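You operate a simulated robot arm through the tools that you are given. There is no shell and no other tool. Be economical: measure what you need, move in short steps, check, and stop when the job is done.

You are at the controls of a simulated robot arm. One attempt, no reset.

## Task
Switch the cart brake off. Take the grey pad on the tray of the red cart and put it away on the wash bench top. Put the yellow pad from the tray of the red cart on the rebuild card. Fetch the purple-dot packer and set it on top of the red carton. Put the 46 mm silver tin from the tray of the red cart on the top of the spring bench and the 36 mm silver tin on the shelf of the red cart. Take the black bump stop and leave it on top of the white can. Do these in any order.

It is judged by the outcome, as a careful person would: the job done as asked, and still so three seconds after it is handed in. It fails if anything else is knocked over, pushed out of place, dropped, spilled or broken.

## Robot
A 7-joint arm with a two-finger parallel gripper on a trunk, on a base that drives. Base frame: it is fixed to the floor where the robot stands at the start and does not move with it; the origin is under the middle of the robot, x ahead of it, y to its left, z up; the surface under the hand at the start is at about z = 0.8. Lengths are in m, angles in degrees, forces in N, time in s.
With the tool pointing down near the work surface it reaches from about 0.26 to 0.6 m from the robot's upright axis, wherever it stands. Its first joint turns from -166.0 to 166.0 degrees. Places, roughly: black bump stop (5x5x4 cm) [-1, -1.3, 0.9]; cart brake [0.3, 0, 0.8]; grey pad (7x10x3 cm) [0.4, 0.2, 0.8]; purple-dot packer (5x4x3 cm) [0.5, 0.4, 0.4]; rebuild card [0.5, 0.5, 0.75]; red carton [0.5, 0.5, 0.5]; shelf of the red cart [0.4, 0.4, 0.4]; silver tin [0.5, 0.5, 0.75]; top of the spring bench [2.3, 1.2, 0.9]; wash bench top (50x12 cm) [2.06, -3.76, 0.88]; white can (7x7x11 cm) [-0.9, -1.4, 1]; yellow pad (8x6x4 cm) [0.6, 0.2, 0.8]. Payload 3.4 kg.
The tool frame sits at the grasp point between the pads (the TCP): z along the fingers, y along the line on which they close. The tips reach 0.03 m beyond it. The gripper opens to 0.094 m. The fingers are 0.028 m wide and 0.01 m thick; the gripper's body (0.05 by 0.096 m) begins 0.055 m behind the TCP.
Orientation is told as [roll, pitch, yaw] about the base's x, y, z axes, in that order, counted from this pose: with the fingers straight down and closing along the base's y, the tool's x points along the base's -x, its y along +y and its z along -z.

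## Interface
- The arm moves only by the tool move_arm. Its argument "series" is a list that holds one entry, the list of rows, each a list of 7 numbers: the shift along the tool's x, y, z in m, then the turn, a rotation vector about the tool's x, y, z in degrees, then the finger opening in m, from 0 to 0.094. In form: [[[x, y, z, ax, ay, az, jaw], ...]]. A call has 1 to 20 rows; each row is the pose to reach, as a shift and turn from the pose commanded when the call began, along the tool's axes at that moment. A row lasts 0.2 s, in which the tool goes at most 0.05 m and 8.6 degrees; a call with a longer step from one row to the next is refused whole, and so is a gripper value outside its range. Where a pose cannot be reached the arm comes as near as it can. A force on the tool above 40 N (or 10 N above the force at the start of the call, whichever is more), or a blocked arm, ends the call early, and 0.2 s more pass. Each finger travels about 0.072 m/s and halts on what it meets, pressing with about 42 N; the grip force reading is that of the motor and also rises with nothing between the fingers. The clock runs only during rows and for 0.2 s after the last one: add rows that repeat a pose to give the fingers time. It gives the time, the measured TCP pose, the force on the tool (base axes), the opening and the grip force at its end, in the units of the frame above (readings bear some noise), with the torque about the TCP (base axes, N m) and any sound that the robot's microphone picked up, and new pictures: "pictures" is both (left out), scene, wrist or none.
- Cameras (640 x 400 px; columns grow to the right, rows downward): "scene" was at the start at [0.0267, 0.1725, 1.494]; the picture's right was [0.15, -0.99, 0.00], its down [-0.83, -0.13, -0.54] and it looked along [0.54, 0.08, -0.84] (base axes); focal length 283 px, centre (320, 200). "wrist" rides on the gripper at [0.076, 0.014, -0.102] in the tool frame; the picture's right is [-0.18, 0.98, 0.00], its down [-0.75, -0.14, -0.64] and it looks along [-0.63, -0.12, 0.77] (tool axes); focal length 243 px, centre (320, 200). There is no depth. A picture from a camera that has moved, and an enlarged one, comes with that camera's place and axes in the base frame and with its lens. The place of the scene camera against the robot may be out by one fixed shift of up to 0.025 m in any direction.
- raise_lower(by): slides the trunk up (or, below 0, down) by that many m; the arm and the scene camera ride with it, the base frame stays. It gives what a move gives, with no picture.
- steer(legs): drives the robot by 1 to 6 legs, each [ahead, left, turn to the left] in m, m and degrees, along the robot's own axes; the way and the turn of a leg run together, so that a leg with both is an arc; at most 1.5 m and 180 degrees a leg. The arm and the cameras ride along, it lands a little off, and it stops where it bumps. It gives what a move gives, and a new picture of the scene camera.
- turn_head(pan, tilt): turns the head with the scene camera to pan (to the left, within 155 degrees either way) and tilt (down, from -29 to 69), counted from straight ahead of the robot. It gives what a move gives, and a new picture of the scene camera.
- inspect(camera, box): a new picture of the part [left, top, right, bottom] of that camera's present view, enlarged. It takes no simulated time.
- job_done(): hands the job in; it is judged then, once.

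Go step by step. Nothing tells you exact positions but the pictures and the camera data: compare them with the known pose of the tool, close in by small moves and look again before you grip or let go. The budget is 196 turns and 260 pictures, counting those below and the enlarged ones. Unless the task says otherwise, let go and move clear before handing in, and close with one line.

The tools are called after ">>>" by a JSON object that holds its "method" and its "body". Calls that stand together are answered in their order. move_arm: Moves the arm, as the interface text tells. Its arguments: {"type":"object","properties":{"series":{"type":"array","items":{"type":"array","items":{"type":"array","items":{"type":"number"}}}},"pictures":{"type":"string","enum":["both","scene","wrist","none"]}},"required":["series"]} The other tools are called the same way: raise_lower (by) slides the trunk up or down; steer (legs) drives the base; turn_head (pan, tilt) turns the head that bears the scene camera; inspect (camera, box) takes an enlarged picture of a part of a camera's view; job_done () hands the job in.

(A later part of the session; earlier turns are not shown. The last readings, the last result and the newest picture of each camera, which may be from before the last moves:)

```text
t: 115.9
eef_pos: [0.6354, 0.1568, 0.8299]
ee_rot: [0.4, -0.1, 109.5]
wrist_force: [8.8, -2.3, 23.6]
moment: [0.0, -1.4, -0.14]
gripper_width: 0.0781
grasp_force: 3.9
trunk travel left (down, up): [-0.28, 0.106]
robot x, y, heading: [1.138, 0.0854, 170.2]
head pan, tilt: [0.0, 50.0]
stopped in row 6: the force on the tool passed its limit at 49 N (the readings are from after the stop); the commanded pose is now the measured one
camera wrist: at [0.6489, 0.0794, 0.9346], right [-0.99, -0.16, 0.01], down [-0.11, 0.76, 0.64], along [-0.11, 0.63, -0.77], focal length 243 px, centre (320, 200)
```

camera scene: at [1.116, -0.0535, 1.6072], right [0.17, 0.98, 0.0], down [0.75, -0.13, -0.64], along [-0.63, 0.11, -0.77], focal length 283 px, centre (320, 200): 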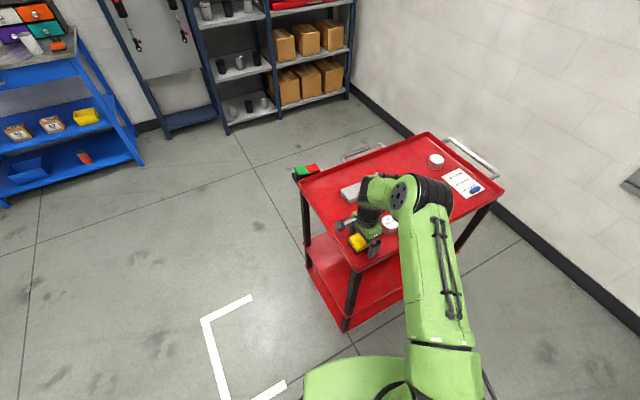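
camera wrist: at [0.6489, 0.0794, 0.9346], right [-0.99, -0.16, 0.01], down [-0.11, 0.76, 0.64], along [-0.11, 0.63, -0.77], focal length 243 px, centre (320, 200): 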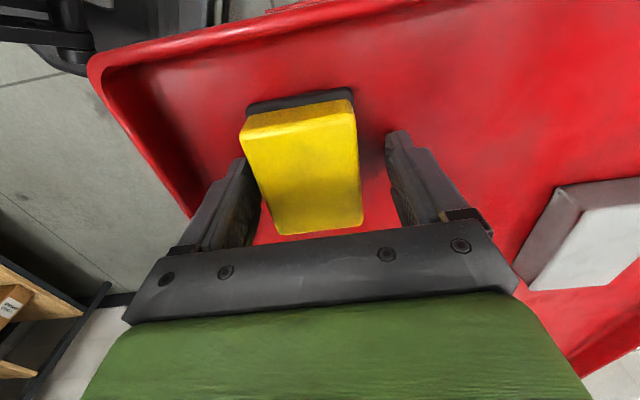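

The left finger landed on the pad's edge. Raise, open to 84 mm, shift 3 mm left and retry.

>>> {"method": "move_arm", "body": {"series": [[[0, 0, -0.025, 0, 0, 0, 0.084], [0, -0.003, -0.025, 0, 0, 0, 0.084], [0, -0.003, -0.025, 0, 0, 0, 0.084]]], "pictures": "wrist"}}

>>> {"method": "inspect", "body": {"camera": "wrist", "box": [130, 50, 450, 250]}}

```text
t: 116.7
eef_pos: [0.6389, 0.158, 0.8543]
ee_rot: [0.3, -0.2, 109.5]
wrist_force: [0.2, 0.1, -0.1]
moment: [-0.01, 0.05, 0.02]
gripper_width: 0.0841
grasp_force: 0.1
trunk travel left (down, up): [-0.28, 0.106]
robot x, y, heading: [1.1387, 0.0866, 170.1]
head pan, tilt: [0.0, 50.0]
camera wrist: at [0.6508, 0.081, 0.9581], right [-0.99, -0.16, 0.01], down [-0.11, 0.76, 0.64], along [-0.11, 0.63, -0.77], focal length 243 px, centre (320, 200)
```

wrist: 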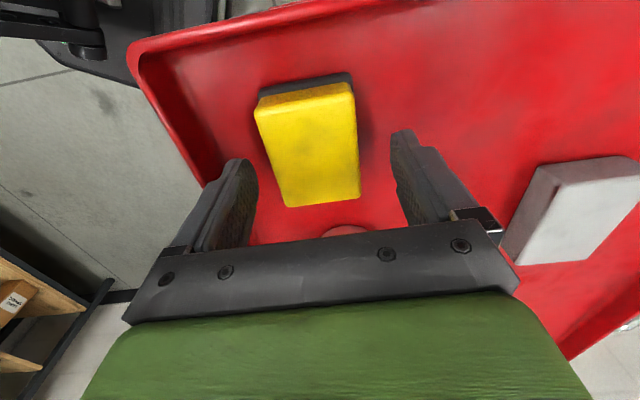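

```text
2.00 times, centred on (290, 150) of wrist
camera zoom: at [0.6508, 0.081, 0.9581], right [-0.99, -0.16, 0.01], down [-0.11, 0.76, 0.64], along [-0.11, 0.63, -0.77], focal length 485 px, centre (380, 300)
```

zoom: 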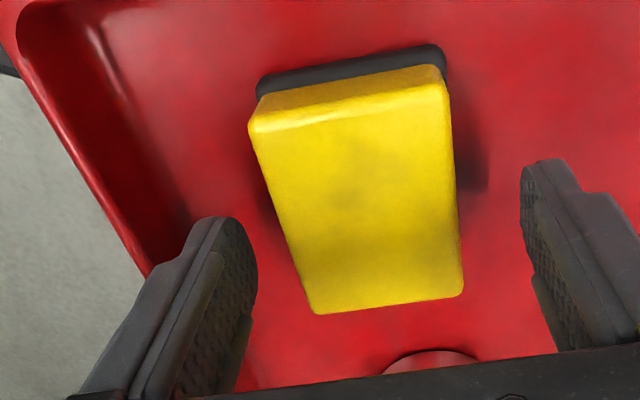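

>>> {"method": "move_arm", "body": {"series": [[[0, -0.002, 0.01, 0, 0, 0, 0.084], [0, -0.002, 0.02, 0, 0, 0, 0.084], [0, -0.002, 0.026, 0, 0, 0, 0.084], [0, -0.002, 0.032, 0, 0, 0, 0.084], [0, -0.002, 0.032, 0, 0, 0, 0.084]]], "pictures": "wrist"}}

>>> {"method": "inspect", "body": {"camera": "wrist", "box": [130, 50, 450, 250]}}

```text
t: 117.6
eef_pos: [0.6367, 0.1587, 0.8314]
ee_rot: [0.8, -0.2, 109.6]
wrist_force: [8.3, -3.0, 25.5]
moment: [0.04, -1.56, -0.2]
gripper_width: 0.0881
grasp_force: 3.8
trunk travel left (down, up): [-0.28, 0.106]
robot x, y, heading: [1.1396, 0.0805, 169.9]
head pan, tilt: [0.0, 50.0]
stopped in row 4: the force on the tool passed its limit at 49 N (the readings are from after the stop); the commanded pose is now the measured one
camera wrist: at [0.6507, 0.081, 0.9349], right [-0.99, -0.16, 0.02], down [-0.11, 0.76, 0.64], along [-0.11, 0.63, -0.77], focal length 243 px, centre (320, 200)
```

wrist: 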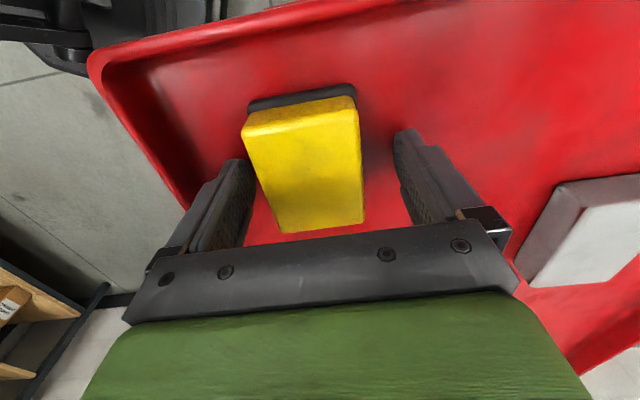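

```text
2.00 times, centred on (290, 150) of wrist
camera zoom: at [0.6507, 0.081, 0.9349], right [-0.99, -0.16, 0.02], down [-0.11, 0.76, 0.64], along [-0.11, 0.63, -0.77], focal length 485 px, centre (380, 300)
```

zoom: 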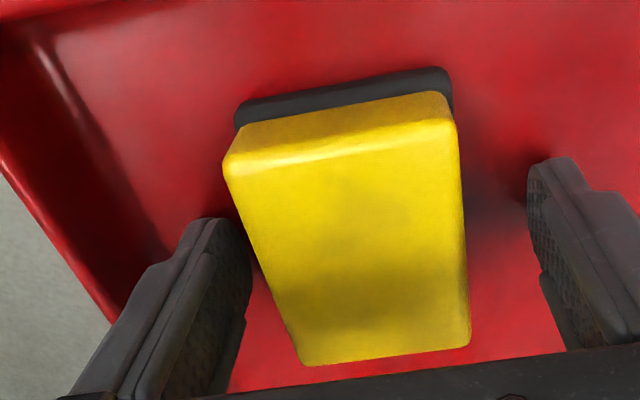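

>>> {"method": "inspect", "body": {"camera": "scene", "box": [320, 190, 420, 280]}}

```text
4.44 times, centred on (370, 235) of scene
camera zoom: at [1.1173, -0.0537, 1.6073], right [0.17, 0.98, 0.0], down [0.75, -0.13, -0.64], along [-0.63, 0.11, -0.77], focal length 1258 px, centre (98, 44)
```

zoom: 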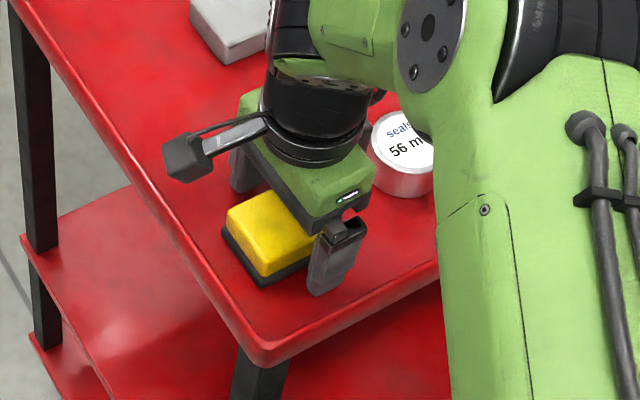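

I'll probe the bare tray with closed fingers next to the pad to learn its true height.

>>> {"method": "move_arm", "body": {"series": [[[0, 0, -0.045, 0, 0, 0, 0.08], [0, 0.04, -0.045, 0, 0, 0, 0.06], [0, 0.08, -0.045, 0, 0, 0, 0.03], [0, 0.08, -0.045, 0, 0, 0, 0.01], [0, 0.08, -0.02, 0, 0, 0, 0.01], [0, 0.08, 0.0, 0, 0, 0, 0.01], [0, 0.08, 0.006, 0, 0, 0, 0.01], [0, 0.08, 0.012, 0, 0, 0, 0.01], [0, 0.08, 0.018, 0, 0, 0, 0.01], [0, 0.08, 0.024, 0, 0, 0, 0.01], [0, 0.08, 0.03, 0, 0, 0, 0.01]]], "pictures": "wrist"}}

```text
t: 119.3
eef_pos: [0.5589, 0.1322, 0.8296]
ee_rot: [1.5, -0.5, 109.5]
wrist_force: [11.5, -2.1, 22.4]
moment: [-0.2, -0.78, 0.02]
gripper_width: 0.0161
grasp_force: 5.5
trunk travel left (down, up): [-0.28, 0.106]
robot x, y, heading: [1.1416, 0.0846, 170.2]
head pan, tilt: [0.0, 50.0]
stopped in row 8: the force on the tool passed its limit at 47 N (the readings are from after the stop); the commanded pose is now the measured one
camera wrist: at [0.5733, 0.055, 0.9344], right [-0.99, -0.16, 0.03], down [-0.1, 0.76, 0.64], along [-0.12, 0.63, -0.76], focal length 243 px, centre (320, 200)
```

wrist: 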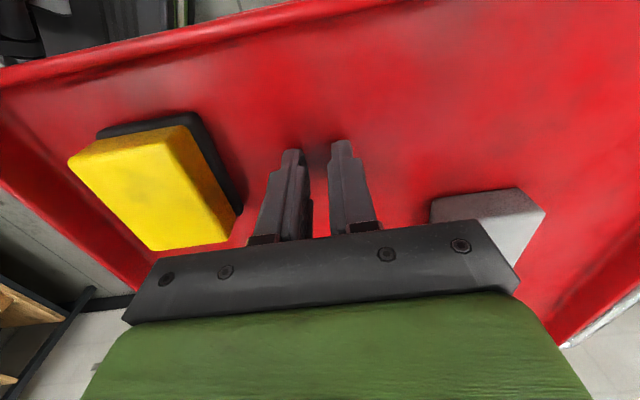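

The tray floor is at z≈0.80, so I was already at gripping depth. Go back over the pad (levelling the tool), descend to 0.836 and close.

>>> {"method": "move_arm", "body": {"series": [[[0, 0, -0.045, 1.5, 0.5, 0, 0.02], [0.001, -0.044, -0.05, 1.5, 0.5, 0, 0.05], [0.0017, -0.0876, -0.05, 1.5, 0.5, 0, 0.085], [0.0017, -0.0876, -0.05, 1.5, 0.5, 0, 0.085], [0.0017, -0.0876, -0.02, 1.5, 0.5, 0, 0.085], [0.0017, -0.0876, -0.007, 1.5, 0.5, 0, 0.085], [0.0017, -0.0876, -0.007, 1.5, 0.5, 0, 0.085]]], "pictures": "wrist"}}

```text
t: 120.9
eef_pos: [0.6404, 0.161, 0.8313]
ee_rot: [-0.2, 0.0, 109.6]
wrist_force: [-0.7, -0.7, 0.1]
moment: [0.0, -0.02, -0.03]
gripper_width: 0.0851
grasp_force: 0.1
trunk travel left (down, up): [-0.28, 0.106]
robot x, y, heading: [1.1422, 0.0848, 169.8]
head pan, tilt: [0.0, 50.0]
camera wrist: at [0.6523, 0.0835, 0.9367], right [-0.99, -0.16, 0.0], down [-0.12, 0.76, 0.64], along [-0.1, 0.64, -0.77], focal length 243 px, centre (320, 200)
```

wrist: 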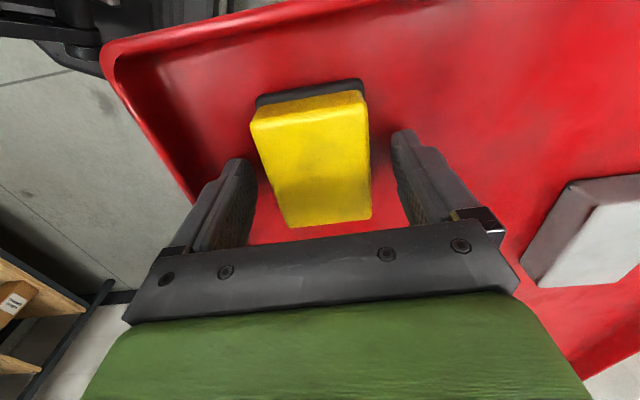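

>>> {"method": "move_arm", "body": {"series": [[[0, 0, -0.002, 0, 0, 0, 0.07], [0, 0, -0.002, 0, 0, 0, 0.055], [0, 0, -0.002, 0, 0, 0, 0.04], [0, 0, -0.002, 0, 0, 0, 0.03], [0, 0, -0.002, 0, 0, 0, 0.03], [0, 0, -0.002, 0, 0, 0, 0.03]]], "pictures": "wrist"}}

```text
t: 122.3
eef_pos: [0.6405, 0.1611, 0.8353]
ee_rot: [-0.1, 0.0, 109.6]
wrist_force: [-0.6, 0.2, 1.5]
moment: [-0.01, 0.05, -0.02]
gripper_width: 0.056
grasp_force: 41.7
trunk travel left (down, up): [-0.28, 0.106]
robot x, y, heading: [1.1416, 0.085, 170.0]
head pan, tilt: [0.0, 50.0]
camera wrist: at [0.6522, 0.0837, 0.9387], right [-0.99, -0.16, 0.0], down [-0.12, 0.76, 0.64], along [-0.1, 0.64, -0.77], focal length 243 px, centre (320, 200)
```

wrist: 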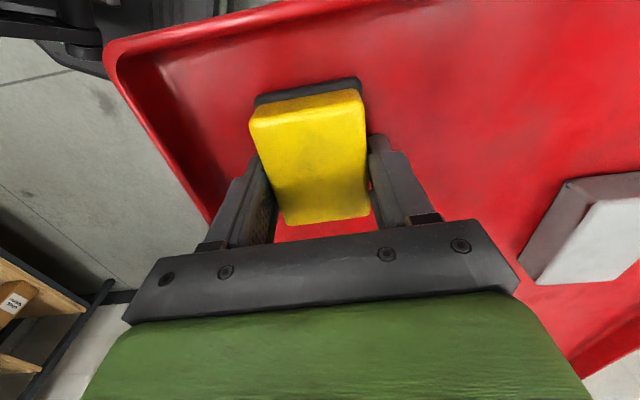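

Gripped at 56 mm. Lift 10 cm, rotate 90° to suit the card, then drive right and ahead to the card.

>>> {"method": "move_arm", "body": {"series": [[[0, 0, -0.02, 0, 0, 0, 0.03], [0, 0, -0.05, 0, 0, 0, 0.03], [0, 0, -0.1, 0, 0, 0, 0.03], [0, 0, -0.11, 0, 0, -8, 0.03], [0, 0, -0.11, 0, 0, -16, 0.03], [0, 0, -0.11, 0, 0, -24, 0.03], [0, 0, -0.11, 0, 0, -32, 0.03], [0, 0, -0.11, 0, 0, -40, 0.03], [0, 0, -0.11, 0, 0, -48, 0.03], [0, 0, -0.11, 0, 0, -56, 0.03], [0, 0, -0.11, 0, 0, -64, 0.03], [0, 0, -0.11, 0, 0, -72, 0.03], [0, 0, -0.11, 0, 0, -80, 0.03], [0, 0, -0.11, 0, 0, -88, 0.03], [0, 0, -0.11, 0, 0, -90, 0.03]]], "pictures": "wrist"}}

>>> {"method": "steer", "body": {"legs": [[0, -0.425, 0], [0.22, 0, 0]]}}

>>> {"method": "move_arm", "body": {"series": [[[0, 0, 0, 0, 0, 0, 0.03]]], "pictures": "wrist"}}

```text
t: 125.5
eef_pos: [0.6409, 0.1595, 0.9414]
ee_rot: [0.0, 0.0, -160.3]
wrist_force: [0.2, 0.4, -1.5]
moment: [-0.01, -0.01, 0.01]
gripper_width: 0.0557
grasp_force: 42.3
trunk travel left (down, up): [-0.28, 0.106]
robot x, y, heading: [1.1412, 0.0812, 170.1]
head pan, tilt: [0.0, 50.0]
camera wrist: at [0.7171, 0.1717, 1.0478], right [0.16, -0.99, 0.0], down [-0.76, -0.12, 0.64], along [-0.63, -0.1, -0.77], focal length 243 px, centre (320, 200)
```

wrist: 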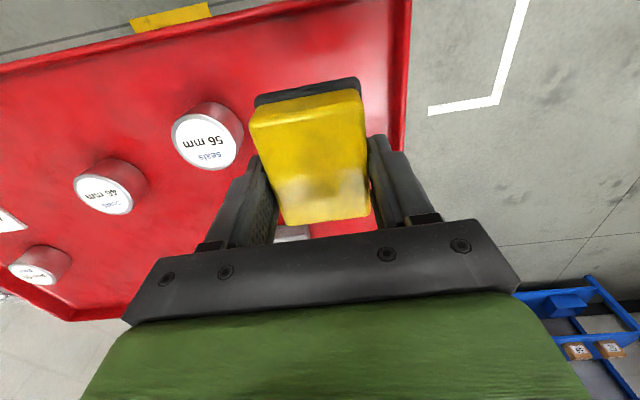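

```text
t: 129.4
eef_pos: [0.4962, 0.6199, 0.9432]
ee_rot: [0.0, 0.2, -160.7]
wrist_force: [-0.2, -0.5, -0.9]
moment: [-0.05, -0.04, 0.01]
gripper_width: 0.0556
grasp_force: 42.1
trunk travel left (down, up): [-0.28, 0.106]
robot x, y, heading: [0.9959, 0.5416, 169.8]
head pan, tilt: [0.0, 50.0]
camera scene: at [0.9688, 0.4054, 1.6071], right [0.18, 0.98, 0.0], down [0.75, -0.14, -0.64], along [-0.63, 0.11, -0.77], focal length 283 px, centre (320, 200)
```

scene: 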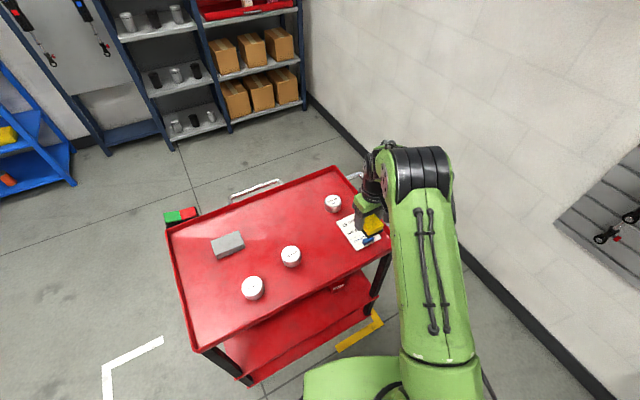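

```text
t: 129.8
eef_pos: [0.4978, 0.619, 0.9438]
ee_rot: [0.1, 0.2, -160.7]
wrist_force: [0.5, -0.3, -2.0]
moment: [0.0, -0.01, -0.01]
gripper_width: 0.0552
grasp_force: 42.3
trunk travel left (down, up): [-0.28, 0.106]
robot x, y, heading: [0.9958, 0.5459, 169.9]
head pan, tilt: [0.0, 50.0]
camera wrist: at [0.5733, 0.6312, 1.0478], right [0.15, -0.99, 0.0], down [-0.76, -0.12, 0.64], along [-0.63, -0.1, -0.77], focal length 243 px, centre (320, 200)
```

wrist: 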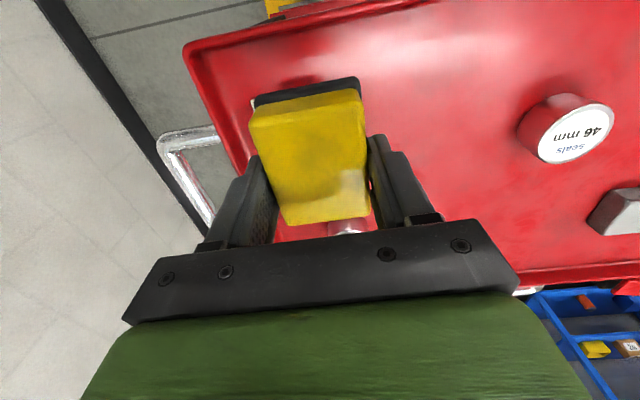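

>>> {"method": "move_arm", "body": {"series": [[[-0.042, -0.009, 0, 0, 0, 0, 0.03], [-0.084, -0.017, 0, 0, 0, 0, 0.03], [-0.084, -0.017, 0, 0, 0, 0, 0.03]]]}}

>>> {"method": "inspect", "body": {"camera": "scene", "box": [300, 180, 400, 260]}}

```text
t: 130.6
eef_pos: [0.4149, 0.6062, 0.9439]
ee_rot: [0.0, 0.2, -160.7]
wrist_force: [0.2, 0.1, -0.8]
moment: [0.02, -0.01, -0.04]
gripper_width: 0.0557
grasp_force: 42.2
trunk travel left (down, up): [-0.28, 0.106]
robot x, y, heading: [0.9985, 0.5417, 169.7]
head pan, tilt: [0.0, 50.0]
camera scene: at [0.9713, 0.4051, 1.6072], right [0.18, 0.98, 0.0], down [0.75, -0.13, -0.64], along [-0.63, 0.11, -0.77], focal length 283 px, centre (320, 200)
camera wrist: at [0.4902, 0.6172, 1.0476], right [0.15, -0.99, 0.0], down [-0.76, -0.12, 0.64], along [-0.63, -0.1, -0.77], focal length 243 px, centre (320, 200)
```

scene: 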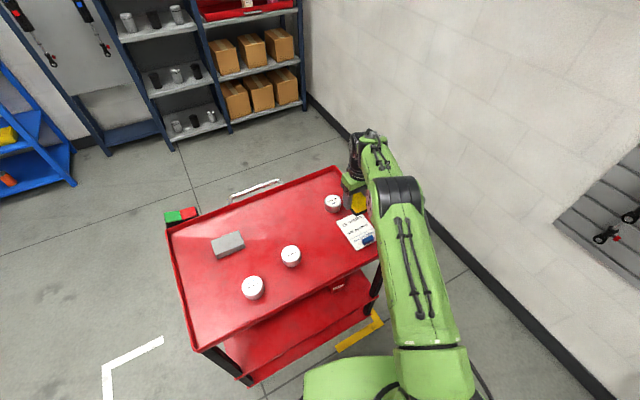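
wrist: 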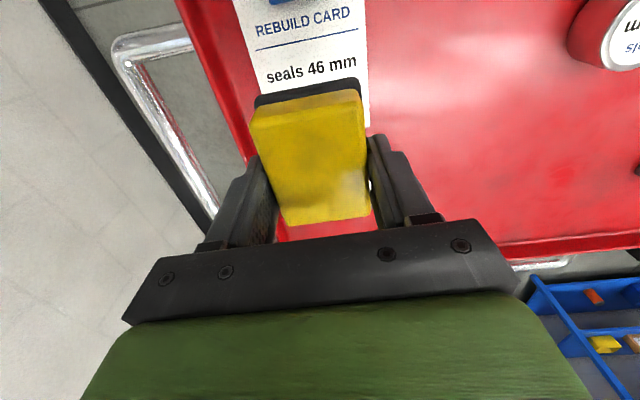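

```text
5.00 times, centred on (350, 220) of scene
camera zoom: at [0.9713, 0.4051, 1.6072], right [0.18, 0.98, 0.0], down [0.75, -0.13, -0.64], along [-0.63, 0.11, -0.77], focal length 1415 px, centre (170, 100)
```

zoom: 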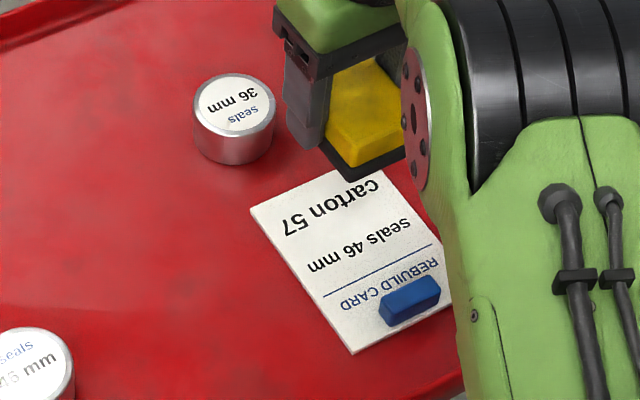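

Pad is about right over the card (it will cover the lower text, clear of the clip). Lower 10 cm slowly.

>>> {"method": "move_arm", "body": {"series": [[[0, 0, 0.04, 0, 0, 0, 0.03], [0, 0, 0.07, 0, 0, 0, 0.03], [0, 0, 0.09, 0, 0, 0, 0.03], [0, 0, 0.098, 0, 0, 0, 0.03], [0, 0, 0.098, 0, 0, 0, 0.03]]]}}

>>> {"method": "inspect", "body": {"camera": "scene", "box": [300, 180, 400, 260]}}

```text
t: 131.8
eef_pos: [0.4129, 0.6064, 0.8443]
ee_rot: [0.0, 0.1, -160.7]
wrist_force: [-0.8, -1.2, -0.9]
moment: [0.03, 0.01, -0.01]
gripper_width: 0.0557
grasp_force: 42.2
trunk travel left (down, up): [-0.28, 0.106]
robot x, y, heading: [0.9957, 0.5449, 169.8]
head pan, tilt: [0.0, 50.0]
camera scene: at [0.9703, 0.4051, 1.6071], right [0.18, 0.98, 0.0], down [0.75, -0.13, -0.64], along [-0.63, 0.11, -0.77], focal length 283 px, centre (320, 200)
camera wrist: at [0.489, 0.6184, 0.9486], right [0.15, -0.99, 0.0], down [-0.76, -0.12, 0.64], along [-0.63, -0.1, -0.77], focal length 243 px, centre (320, 200)
```

scene: 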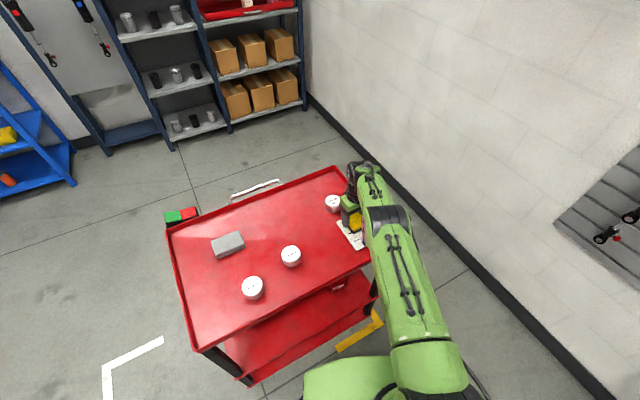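
wrist: 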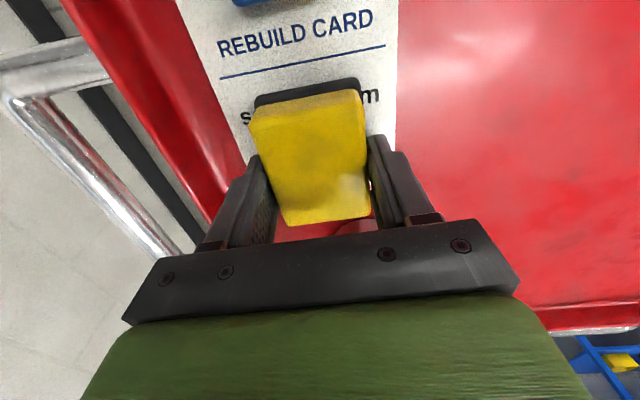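

```text
5.00 times, centred on (350, 220) of scene
camera zoom: at [0.9703, 0.4051, 1.6071], right [0.18, 0.98, 0.0], down [0.75, -0.13, -0.64], along [-0.63, 0.11, -0.77], focal length 1415 px, centre (170, 100)
```

zoom: 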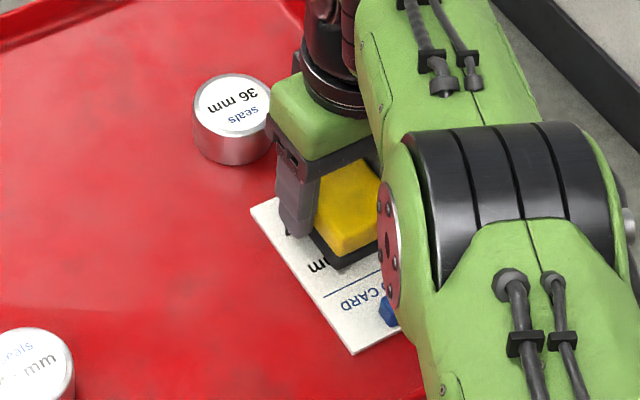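

Shift 12 mm toward the clip side for margin, then set down.

>>> {"method": "move_arm", "body": {"series": [[[0.012, 0, 0, 0, 0, 0, 0.03], [0.012, 0, 0.003, 0, 0, 0, 0.03], [0.012, 0, 0.005, 0, 0, 0, 0.03], [0.012, 0, 0.007, 0, 0, 0, 0.03], [0.012, 0, 0.007, 0, 0, 0, 0.03]]], "pictures": "none"}}

```text
t: 133.0
eef_pos: [0.4245, 0.6119, 0.8392]
ee_rot: [-0.1, 0.0, -160.8]
wrist_force: [0.3, 0.2, 9.1]
moment: [-0.08, -0.03, -0.01]
gripper_width: 0.0557
grasp_force: 41.6
trunk travel left (down, up): [-0.28, 0.106]
robot x, y, heading: [0.9961, 0.544, 169.8]
head pan, tilt: [0.0, 50.0]
```

Contact (9 N): the pad is down. Open and rise.

>>> {"method": "move_arm", "body": {"series": [[[0.012, 0, 0.006, 0, 0, 0, 0.045], [0.012, 0, 0.006, 0, 0, 0, 0.07], [0.012, 0, 0.006, 0, 0, 0, 0.075], [0.012, 0, -0.02, 0, 0, 0, 0.075], [0.012, 0, -0.06, 0, 0, 0, 0.075], [0.012, 0, -0.1, 0, 0, 0, 0.075], [0.012, 0, -0.1, 0, 0, 0, 0.075]]], "pictures": "wrist"}}

```text
t: 134.6
eef_pos: [0.4325, 0.6155, 0.9378]
ee_rot: [0.1, 0.2, -160.7]
wrist_force: [0.3, 0.0, -0.3]
moment: [0.01, -0.04, 0.01]
gripper_width: 0.0749
grasp_force: 0.0
trunk travel left (down, up): [-0.28, 0.106]
robot x, y, heading: [0.9972, 0.5441, 169.8]
head pan, tilt: [0.0, 50.0]
camera wrist: at [0.5097, 0.6271, 1.042], right [0.15, -0.99, 0.0], down [-0.76, -0.12, 0.64], along [-0.63, -0.1, -0.77], focal length 243 px, centre (320, 200)
```

wrist: 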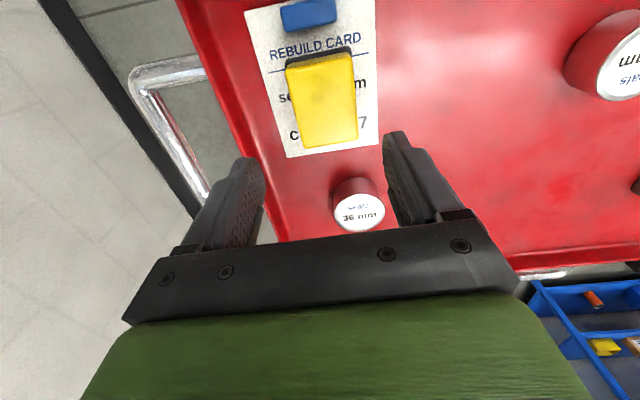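

Yellow pad is on the card. Next the 36 mm tin: raise the trunk and return to the flipped, tilted hand pose.

>>> {"method": "raise_lower", "body": {"by": 0.1}}

>>> {"method": "move_arm", "body": {"series": [[[0.02, 0, 0, 0, 0, 8.5, 0.094], [0.04, 0, 0, 0, 0, 17, 0.094], [0.06, 0, 0, 0, 0, 25.5, 0.094], [0.08, 0, 0, 0, 0, 34, 0.094], [0.1, 0, 0, 0, 0, 42.5, 0.094], [0.1, 0, 0, 0, 0, 51, 0.094], [0.1, 0, 0, 0, 0, 59.5, 0.094], [0.1, 0, 0, 0, 0, 68, 0.094], [0.1, 0, 0, 0, 0, 76.5, 0.094], [0.1, 0, 0, 0, 0, 85, 0.094], [0.1, 0, 0, 0, 0, 93.5, 0.094], [0.1, 0, 0, 0, 0, 102, 0.094], [0.1, 0, 0, 0, 0, 110.5, 0.094], [0.1, 0, 0, 0, 0, 119, 0.094], [0.1, 0, 0, 0, 0, 127.5, 0.094], [0.1, 0, 0, 0, 0, 136, 0.094], [0.1, 0, 0, 0, 0, 144.5, 0.094], [0.1, 0, 0, 0, 0, 153, 0.094], [0.1, 0, 0, 0, 0, 161.5, 0.094], [0.1, 0, 0, 0, 0, 170, 0.094]]], "pictures": "none"}}

>>> {"method": "move_arm", "body": {"series": [[[0, 0, 0, 0, 0, 8, 0.094], [0, 0, 0, 0, 0, 16, 0.094], [0, 0, 0, 0, 0, 19, 0.094], [0, 0, 0, 0, 0, 19, 0.094]]], "pictures": "none"}}

>>> {"method": "move_arm", "body": {"series": [[[0, 0, 0, 0, 8.4, 0, 0.094], [0, 0, 0, 0, 16.8, 0, 0.094], [0, 0, 0, 0, 25.2, 0, 0.094], [0, 0, 0, 0, 33.6, 0, 0.094], [0, 0, 0, 0, 42, 0, 0.094], [0, 0, 0, 0, 50.4, 0, 0.094], [0, 0, 0, 0, 50.4, 0, 0.094]]], "pictures": "both"}}

```text
t: 136.0
eef_pos: [0.434, 0.6156, 1.0399]
ee_rot: [0.0, 0.1, -160.6]
wrist_force: [-0.8, -0.2, -0.4]
moment: [0.01, 0.0, -0.01]
gripper_width: 0.0748
grasp_force: 0.0
trunk travel left (down, up): [-0.38, 0.006]
robot x, y, heading: [0.9966, 0.5412, 169.7]
head pan, tilt: [0.0, 50.0]
```

```text
t: 140.2
eef_pos: [0.5275, 0.6495, 1.0394]
ee_rot: [0.1, -0.2, 29.1]
wrist_force: [0.2, -0.1, -0.2]
moment: [-0.03, 0.0, 0.02]
gripper_width: 0.0942
grasp_force: 0.0
trunk travel left (down, up): [-0.38, 0.006]
robot x, y, heading: [0.9965, 0.5407, 169.8]
head pan, tilt: [0.0, 50.0]
```

```text
t: 141.2
eef_pos: [0.5272, 0.649, 1.0393]
ee_rot: [0.2, -0.1, 10.4]
wrist_force: [-0.4, -0.6, -1.2]
moment: [0.0, 0.0, 0.01]
gripper_width: 0.0941
grasp_force: 0.1
trunk travel left (down, up): [-0.38, 0.006]
robot x, y, heading: [0.9951, 0.5439, 169.9]
head pan, tilt: [0.0, 50.0]
```

```text
t: 142.8
eef_pos: [0.5279, 0.6479, 1.0382]
ee_rot: [0.1, 50.4, 10.4]
wrist_force: [0.8, 0.0, 0.2]
moment: [-0.01, 0.01, 0.0]
gripper_width: 0.094
grasp_force: 0.1
trunk travel left (down, up): [-0.38, 0.006]
robot x, y, heading: [0.9991, 0.5405, 170.0]
head pan, tilt: [0.0, 50.0]
camera scene: at [0.9701, 0.4042, 1.7075], right [0.18, 0.98, 0.0], down [0.75, -0.13, -0.64], along [-0.63, 0.11, -0.77], focal length 283 px, centre (320, 200)
camera wrist: at [0.5547, 0.6673, 1.1643], right [-0.06, 0.99, -0.14], down [0.98, 0.04, -0.17], along [-0.16, -0.15, -0.98], focal length 243 px, centre (320, 200)
```

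scene: 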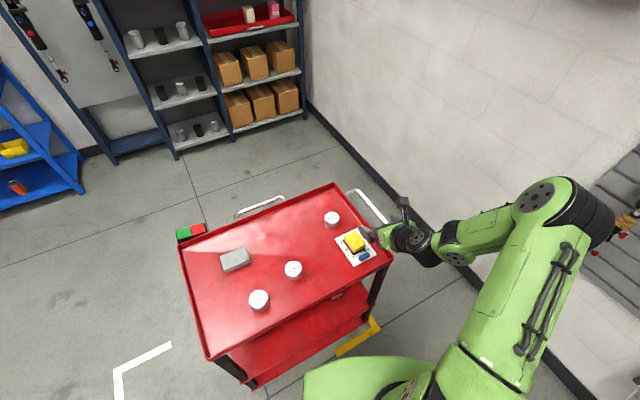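
wrist: 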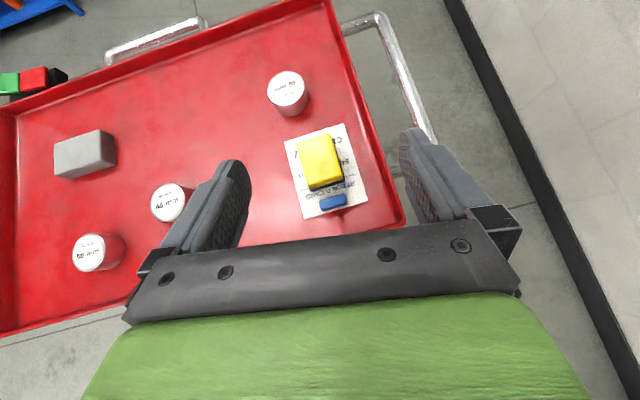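

Tin at about (0.335, 0.558). Edge the base 7 cm nearer, then bring the hand over the tin at a safe height.

>>> {"method": "steer", "body": {"legs": [[0.07, 0, 0]]}}

>>> {"method": "move_arm", "body": {"series": [[[-0.03, -0.02, 0.025, 0, 0, 0, 0.094], [-0.06, -0.04, 0.05, 0, 0, 0, 0.094], [-0.055, -0.06, 0.08, 0, 0, 0, 0.094], [-0.03, -0.078, 0.11, 0, 0, 0, 0.094], [-0.03, -0.078, 0.11, 0, 0, 0, 0.094]]]}}

```text
t: 143.8
eef_pos: [0.4583, 0.6625, 1.0361]
ee_rot: [0.1, 50.2, 10.3]
wrist_force: [-0.5, 0.2, -0.5]
moment: [0.03, -0.02, 0.03]
gripper_width: 0.0942
grasp_force: 0.0
trunk travel left (down, up): [-0.38, 0.006]
robot x, y, heading: [0.927, 0.5529, 169.8]
head pan, tilt: [0.0, 50.0]
camera scene: at [0.8998, 0.4179, 1.7075], right [0.18, 0.98, 0.0], down [0.75, -0.14, -0.64], along [-0.63, 0.11, -0.77], focal length 283 px, centre (320, 200)
```

scene: 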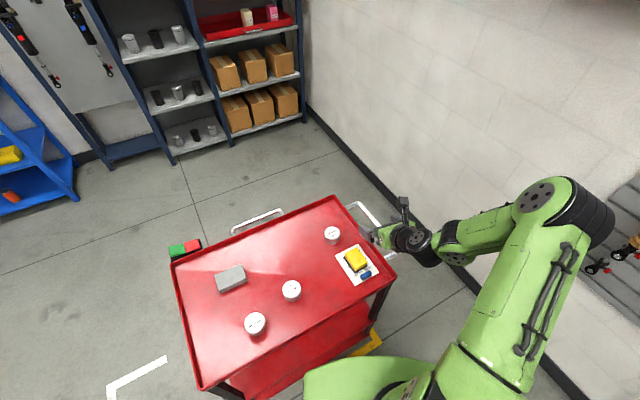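

```text
t: 145.0
eef_pos: [0.4089, 0.5732, 0.9469]
ee_rot: [0.2, 50.3, 10.3]
wrist_force: [-0.1, 1.1, 0.8]
moment: [0.01, -0.02, -0.03]
gripper_width: 0.094
grasp_force: 0.0
trunk travel left (down, up): [-0.38, 0.006]
robot x, y, heading: [0.9319, 0.5542, 169.9]
head pan, tilt: [0.0, 50.0]
camera scene: at [0.9031, 0.4184, 1.7077], right [0.18, 0.98, 0.0], down [0.75, -0.14, -0.64], along [-0.63, 0.11, -0.77], focal length 283 px, centre (320, 200)
camera wrist: at [0.4354, 0.5929, 1.072], right [-0.06, 0.99, -0.14], down [0.98, 0.03, -0.17], along [-0.16, -0.15, -0.98], focal length 243 px, centre (320, 200)
```

scene: 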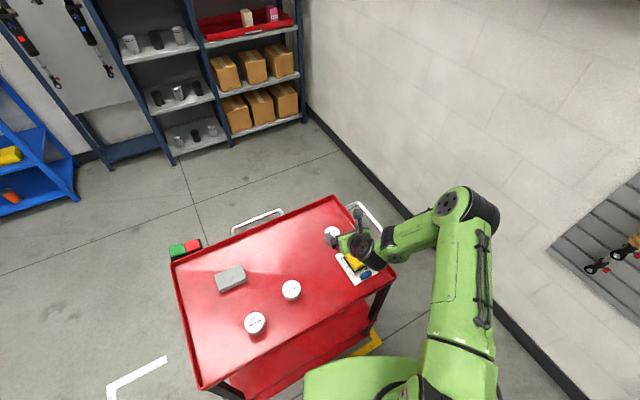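
wrist: 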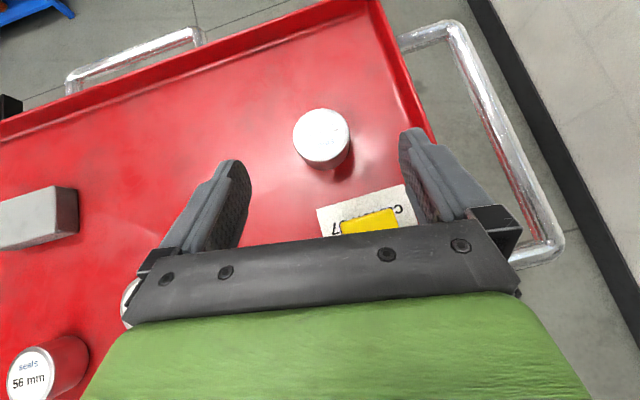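

>>> {"method": "move_arm", "body": {"series": [[[0.0237, -0.002, 0.0285, 0, 0, 0, 0.094], [0.0473, -0.004, 0.0569, 0, 0, 0, 0.094], [0.0166, -0.004, 0.0825, 0, 0, 0, 0.094], [-0.01, -0.004, 0.1046, 0, 0, 0, 0.094], [-0.022, -0.004, 0.1145, 0, 0, 0, 0.094], [-0.022, -0.004, 0.1145, 0, 0, 0, 0.094]]]}}

```text
t: 146.4
eef_pos: [0.3365, 0.5578, 0.8565]
ee_rot: [0.1, 50.3, 10.3]
wrist_force: [-0.5, -0.5, -0.2]
moment: [-0.02, 0.0, -0.01]
gripper_width: 0.0939
grasp_force: 0.1
trunk travel left (down, up): [-0.38, 0.006]
robot x, y, heading: [0.9292, 0.5542, 169.7]
head pan, tilt: [0.0, 50.0]
camera scene: at [0.902, 0.4174, 1.7076], right [0.18, 0.98, 0.0], down [0.75, -0.14, -0.64], along [-0.63, 0.11, -0.77], focal length 283 px, centre (320, 200)
camera wrist: at [0.3637, 0.5768, 0.9816], right [-0.06, 0.99, -0.14], down [0.98, 0.03, -0.17], along [-0.16, -0.15, -0.98], focal length 243 px, centre (320, 200)
```

scene: 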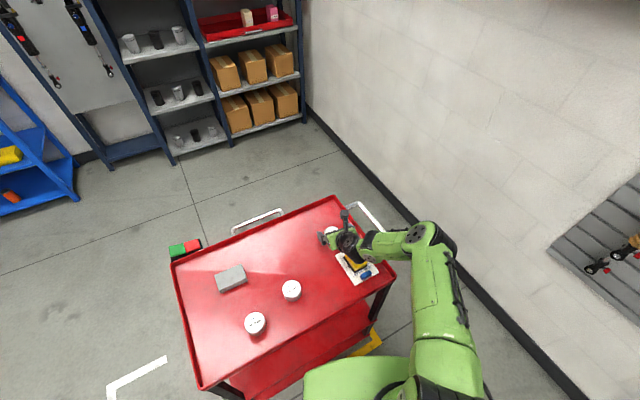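
wrist: 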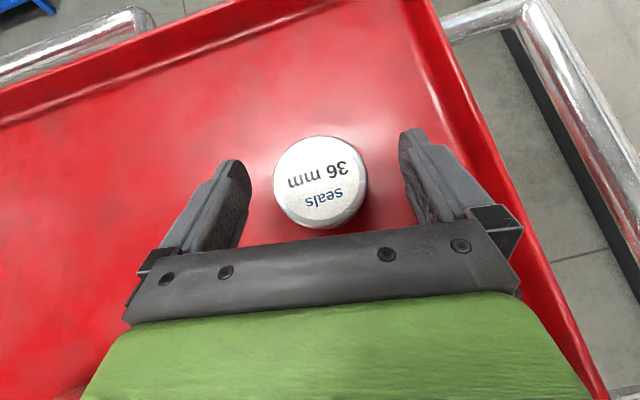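

>>> {"method": "move_arm", "body": {"series": [[[-0.0077, 0, 0.0064, 0, 0, 0, 0.094], [-0.0138, 0, 0.0115, 0, 0, 0, 0.094], [-0.0138, 0, 0.0115, 0, 0, 0, 0.075], [-0.0138, 0, 0.0115, 0, 0, 0, 0.06], [-0.0138, 0, 0.0115, 0, 0, 0, 0.04], [-0.0138, 0, 0.0115, 0, 0, 0, 0.035], [-0.0138, 0, 0.0115, 0, 0, 0, 0.035]]], "pictures": "wrist"}}

```text
t: 148.0
eef_pos: [0.3378, 0.5572, 0.8378]
ee_rot: [0.1, 50.3, 10.5]
wrist_force: [-0.7, 0.3, 0.8]
moment: [0.01, 0.05, 0.03]
gripper_width: 0.058
grasp_force: 41.7
trunk travel left (down, up): [-0.38, 0.006]
robot x, y, heading: [0.9305, 0.557, 169.8]
head pan, tilt: [0.0, 50.0]
camera wrist: at [0.3645, 0.5762, 0.9635], right [-0.06, 0.99, -0.14], down [0.98, 0.04, -0.17], along [-0.16, -0.15, -0.98], focal length 243 px, centre (320, 200)
```

wrist: 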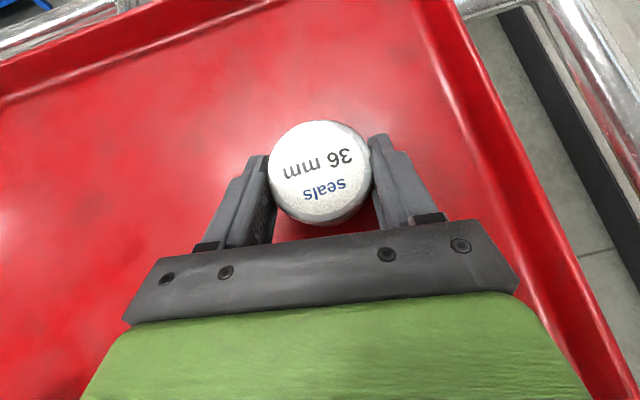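

Gripped (58 mm). Lift 10 cm and back away from the cart.

>>> {"method": "move_arm", "body": {"series": [[[0.0154, 0, -0.0128, 0, 0, 0, 0.035], [0.0385, 0, -0.032, 0, 0, 0, 0.035], [0.0616, 0, -0.0511, 0, 0, 0, 0.035], [0.0846, 0, -0.0703, 0, 0, 0, 0.035], [0.0846, 0, -0.0703, 0, 0, 0, 0.035]]], "pictures": "wrist"}}

>>> {"method": "steer", "body": {"legs": [[-0.5, 0.15, 0]]}}

```text
t: 149.2
eef_pos: [0.3354, 0.557, 0.9475]
ee_rot: [0.2, 50.3, 10.3]
wrist_force: [-0.1, 0.3, -0.5]
moment: [-0.02, -0.03, 0.0]
gripper_width: 0.058
grasp_force: 42.1
trunk travel left (down, up): [-0.38, 0.006]
robot x, y, heading: [0.9245, 0.5584, 170.0]
head pan, tilt: [0.0, 50.0]
camera wrist: at [0.3626, 0.5759, 1.073], right [-0.06, 0.99, -0.14], down [0.98, 0.04, -0.17], along [-0.16, -0.15, -0.98], focal length 243 px, centre (320, 200)
```

wrist: 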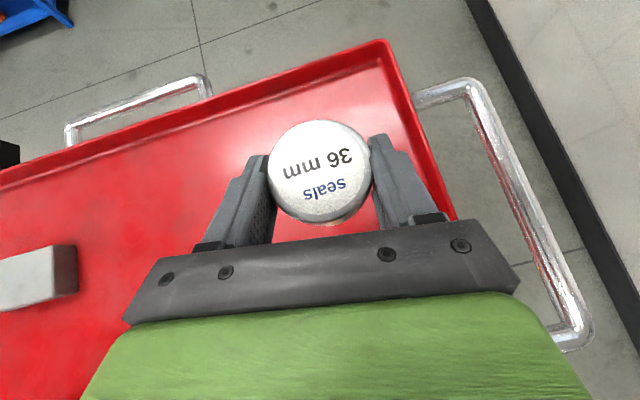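

```text
t: 152.2
eef_pos: [0.7908, 0.3216, 0.9476]
ee_rot: [0.2, 50.3, 10.8]
wrist_force: [-0.5, -0.2, -0.9]
moment: [-0.02, -0.03, -0.01]
gripper_width: 0.0577
grasp_force: 41.5
trunk travel left (down, up): [-0.38, 0.006]
robot x, y, heading: [1.3847, 0.3235, 170.1]
head pan, tilt: [0.0, 50.0]
camera scene: at [1.3584, 0.186, 1.7075], right [0.17, 0.99, 0.0], down [0.75, -0.13, -0.64], along [-0.63, 0.11, -0.77], focal length 283 px, centre (320, 200)
```

scene: 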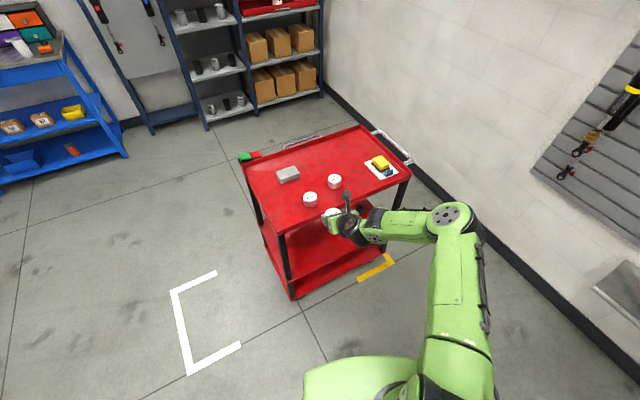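

Back a little more, lower the trunk to shelf level.

>>> {"method": "steer", "body": {"legs": [[-0.08, 0, 0]]}}

>>> {"method": "raise_lower", "body": {"by": -0.375}}

>>> {"method": "move_arm", "body": {"series": [[[-0.0308, 0, 0.0256, 0, 0, 0, 0.035], [-0.0577, 0, 0.0479, 0, 0, 0, 0.035], [-0.0577, 0, 0.0479, 0, 0, 0, 0.035]]]}}

```text
t: 153.2
eef_pos: [0.8698, 0.3075, 0.9476]
ee_rot: [0.1, 50.4, 10.8]
wrist_force: [-0.1, 0.3, -1.6]
moment: [-0.02, 0.01, -0.02]
gripper_width: 0.0578
grasp_force: 42.2
trunk travel left (down, up): [-0.38, 0.006]
robot x, y, heading: [1.4611, 0.3107, 170.3]
head pan, tilt: [0.0, 50.0]
camera scene: at [1.4388, 0.1723, 1.7076], right [0.17, 0.99, 0.0], down [0.75, -0.13, -0.64], along [-0.63, 0.11, -0.77], focal length 283 px, centre (320, 200)
```

scene: 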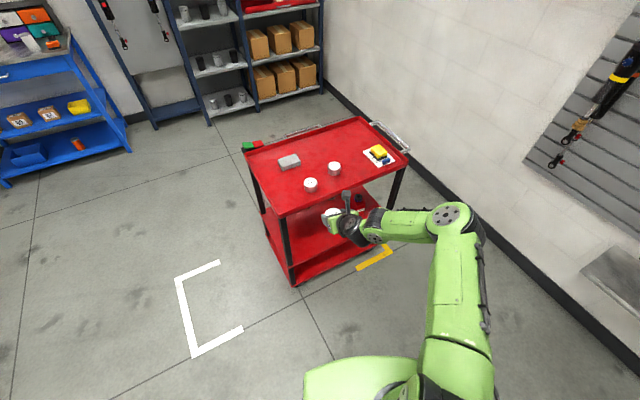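

```text
t: 156.8
eef_pos: [0.8692, 0.3086, 0.5724]
ee_rot: [0.0, 50.4, 10.8]
wrist_force: [0.3, -0.1, -1.1]
moment: [0.02, -0.02, -0.04]
gripper_width: 0.0582
grasp_force: 42.0
trunk travel left (down, up): [-0.005, 0.381]
robot x, y, heading: [1.4621, 0.3113, 170.1]
head pan, tilt: [0.0, 50.0]
```

```text
t: 157.6
eef_pos: [0.8694, 0.3088, 0.4967]
ee_rot: [0.1, 50.3, 10.8]
wrist_force: [0.3, 0.2, -0.8]
moment: [-0.02, 0.01, -0.03]
gripper_width: 0.0578
grasp_force: 42.0
trunk travel left (down, up): [-0.005, 0.381]
robot x, y, heading: [1.4618, 0.314, 170.3]
head pan, tilt: [0.0, 50.0]
camera scene: at [1.4367, 0.1727, 1.333], right [0.17, 0.99, 0.0], down [0.76, -0.13, -0.64], along [-0.63, 0.11, -0.77], focal length 283 px, centre (320, 200)
camera wrist: at [0.8967, 0.3275, 0.6234], right [-0.07, 0.99, -0.14], down [0.98, 0.04, -0.17], along [-0.16, -0.15, -0.98], focal length 243 px, centre (320, 200)
```

scene: 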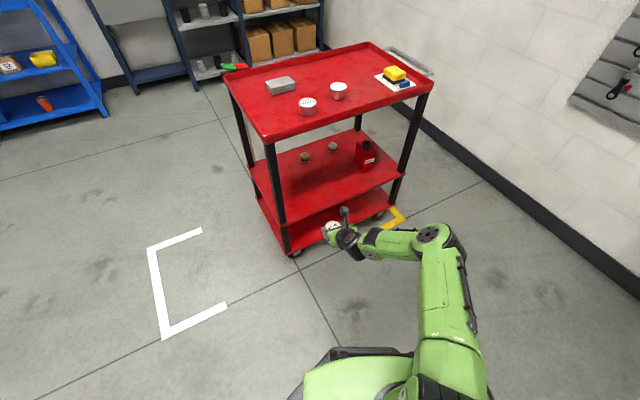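
wrist: 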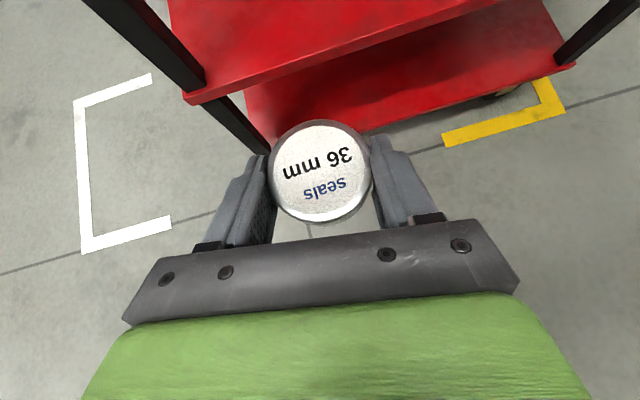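

>>> {"method": "steer", "body": {"legs": [[0.3, 0.015, 0]]}}

>>> {"method": "move_arm", "body": {"series": [[[-0.0154, 0, 0.0128, 0, 0, 0, 0.035], [-0.0308, 0, 0.0256, 0, 0, 0, 0.035], [-0.0308, 0, 0.0256, 0, 0, 0, 0.035]]], "pictures": "wrist"}}

```text
t: 159.7
eef_pos: [0.5712, 0.3458, 0.4976]
ee_rot: [0.1, 50.3, 10.7]
wrist_force: [-0.4, -0.2, -0.7]
moment: [-0.01, -0.01, 0.0]
gripper_width: 0.0578
grasp_force: 41.8
trunk travel left (down, up): [-0.005, 0.381]
robot x, y, heading: [1.1631, 0.3448, 170.3]
head pan, tilt: [0.0, 50.0]
camera scene: at [1.1372, 0.2094, 1.333], right [0.17, 0.99, 0.0], down [0.76, -0.13, -0.64], along [-0.63, 0.11, -0.77], focal length 283 px, centre (320, 200)
```

scene: 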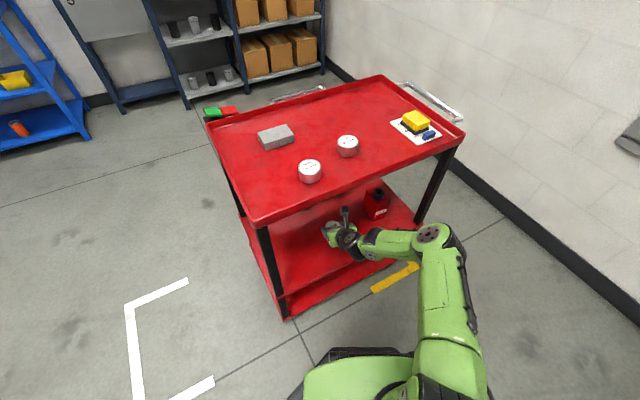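

```text
t: 160.5
eef_pos: [0.5705, 0.3456, 0.4567]
ee_rot: [0.0, 50.3, 10.7]
wrist_force: [-0.4, -0.3, -0.1]
moment: [0.01, -0.01, 0.02]
gripper_width: 0.0578
grasp_force: 41.7
trunk travel left (down, up): [-0.005, 0.381]
robot x, y, heading: [1.1636, 0.3458, 170.3]
head pan, tilt: [0.0, 50.0]
camera wrist: at [0.5976, 0.3652, 0.5832], right [-0.07, 0.99, -0.14], down [0.98, 0.04, -0.17], along [-0.16, -0.15, -0.98], focal length 243 px, centre (320, 200)
```

wrist: 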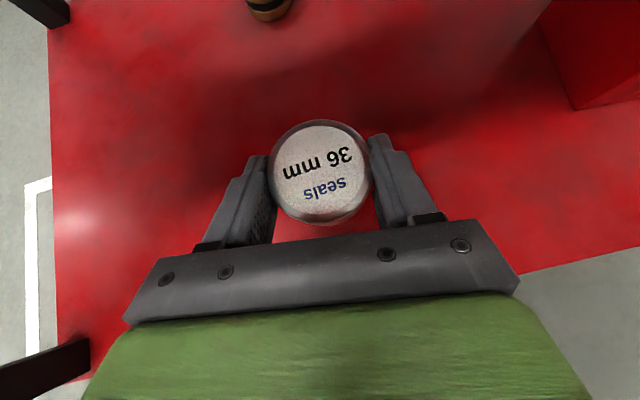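

Free shelf area below. Lower slowly to contact.

>>> {"method": "move_arm", "body": {"series": [[[-0.0123, 0, 0.0102, 0, 0, 0, 0.035], [-0.0231, 0, 0.0192, 0, 0, 0, 0.035], [-0.0262, 0, 0.0217, 0, 0, 0, 0.035], [-0.0285, 0, 0.0236, 0, 0, 0, 0.035], [-0.0285, 0, 0.0236, 0, 0, 0, 0.035]]], "pictures": "none"}}

```text
t: 161.7
eef_pos: [0.5723, 0.3455, 0.4194]
ee_rot: [0.0, 50.3, 10.6]
wrist_force: [0.2, -1.2, -1.4]
moment: [0.01, -0.01, 0.01]
gripper_width: 0.0578
grasp_force: 41.5
trunk travel left (down, up): [-0.005, 0.381]
robot x, y, heading: [1.1633, 0.3463, 170.0]
head pan, tilt: [0.0, 50.0]
```

>>> {"method": "move_arm", "body": {"series": [[[-0.0015, 0, 0.0013, 0, 0, 0, 0.035], [-0.0031, 0, 0.0025, 0, 0, 0, 0.035], [-0.0046, 0, 0.0038, 0, 0, 0, 0.035], [-0.0046, 0, 0.0038, 0, 0, 0, 0.035]]], "pictures": "none"}}

```text
t: 162.7
eef_pos: [0.5712, 0.346, 0.4147]
ee_rot: [0.0, 50.3, 10.6]
wrist_force: [-0.3, 0.0, 1.4]
moment: [-0.05, 0.08, -0.01]
gripper_width: 0.0576
grasp_force: 42.1
trunk travel left (down, up): [-0.005, 0.381]
robot x, y, heading: [1.1632, 0.3502, 170.1]
head pan, tilt: [0.0, 50.0]
```

>>> {"method": "move_arm", "body": {"series": [[[-0.0012, 0, 0.001, 0, 0, 0, 0.035], [-0.0023, 0, 0.0019, 0, 0, 0, 0.035], [-0.0023, 0, 0.0019, 0, 0, 0, 0.035]]], "pictures": "none"}}

```text
t: 163.5
eef_pos: [0.5685, 0.3455, 0.4144]
ee_rot: [0.2, 50.7, 10.5]
wrist_force: [3.0, -1.4, 21.2]
moment: [0.02, -0.35, 0.0]
gripper_width: 0.0579
grasp_force: 41.8
trunk travel left (down, up): [-0.005, 0.381]
robot x, y, heading: [1.1632, 0.3488, 170.3]
head pan, tilt: [0.0, 50.0]
```

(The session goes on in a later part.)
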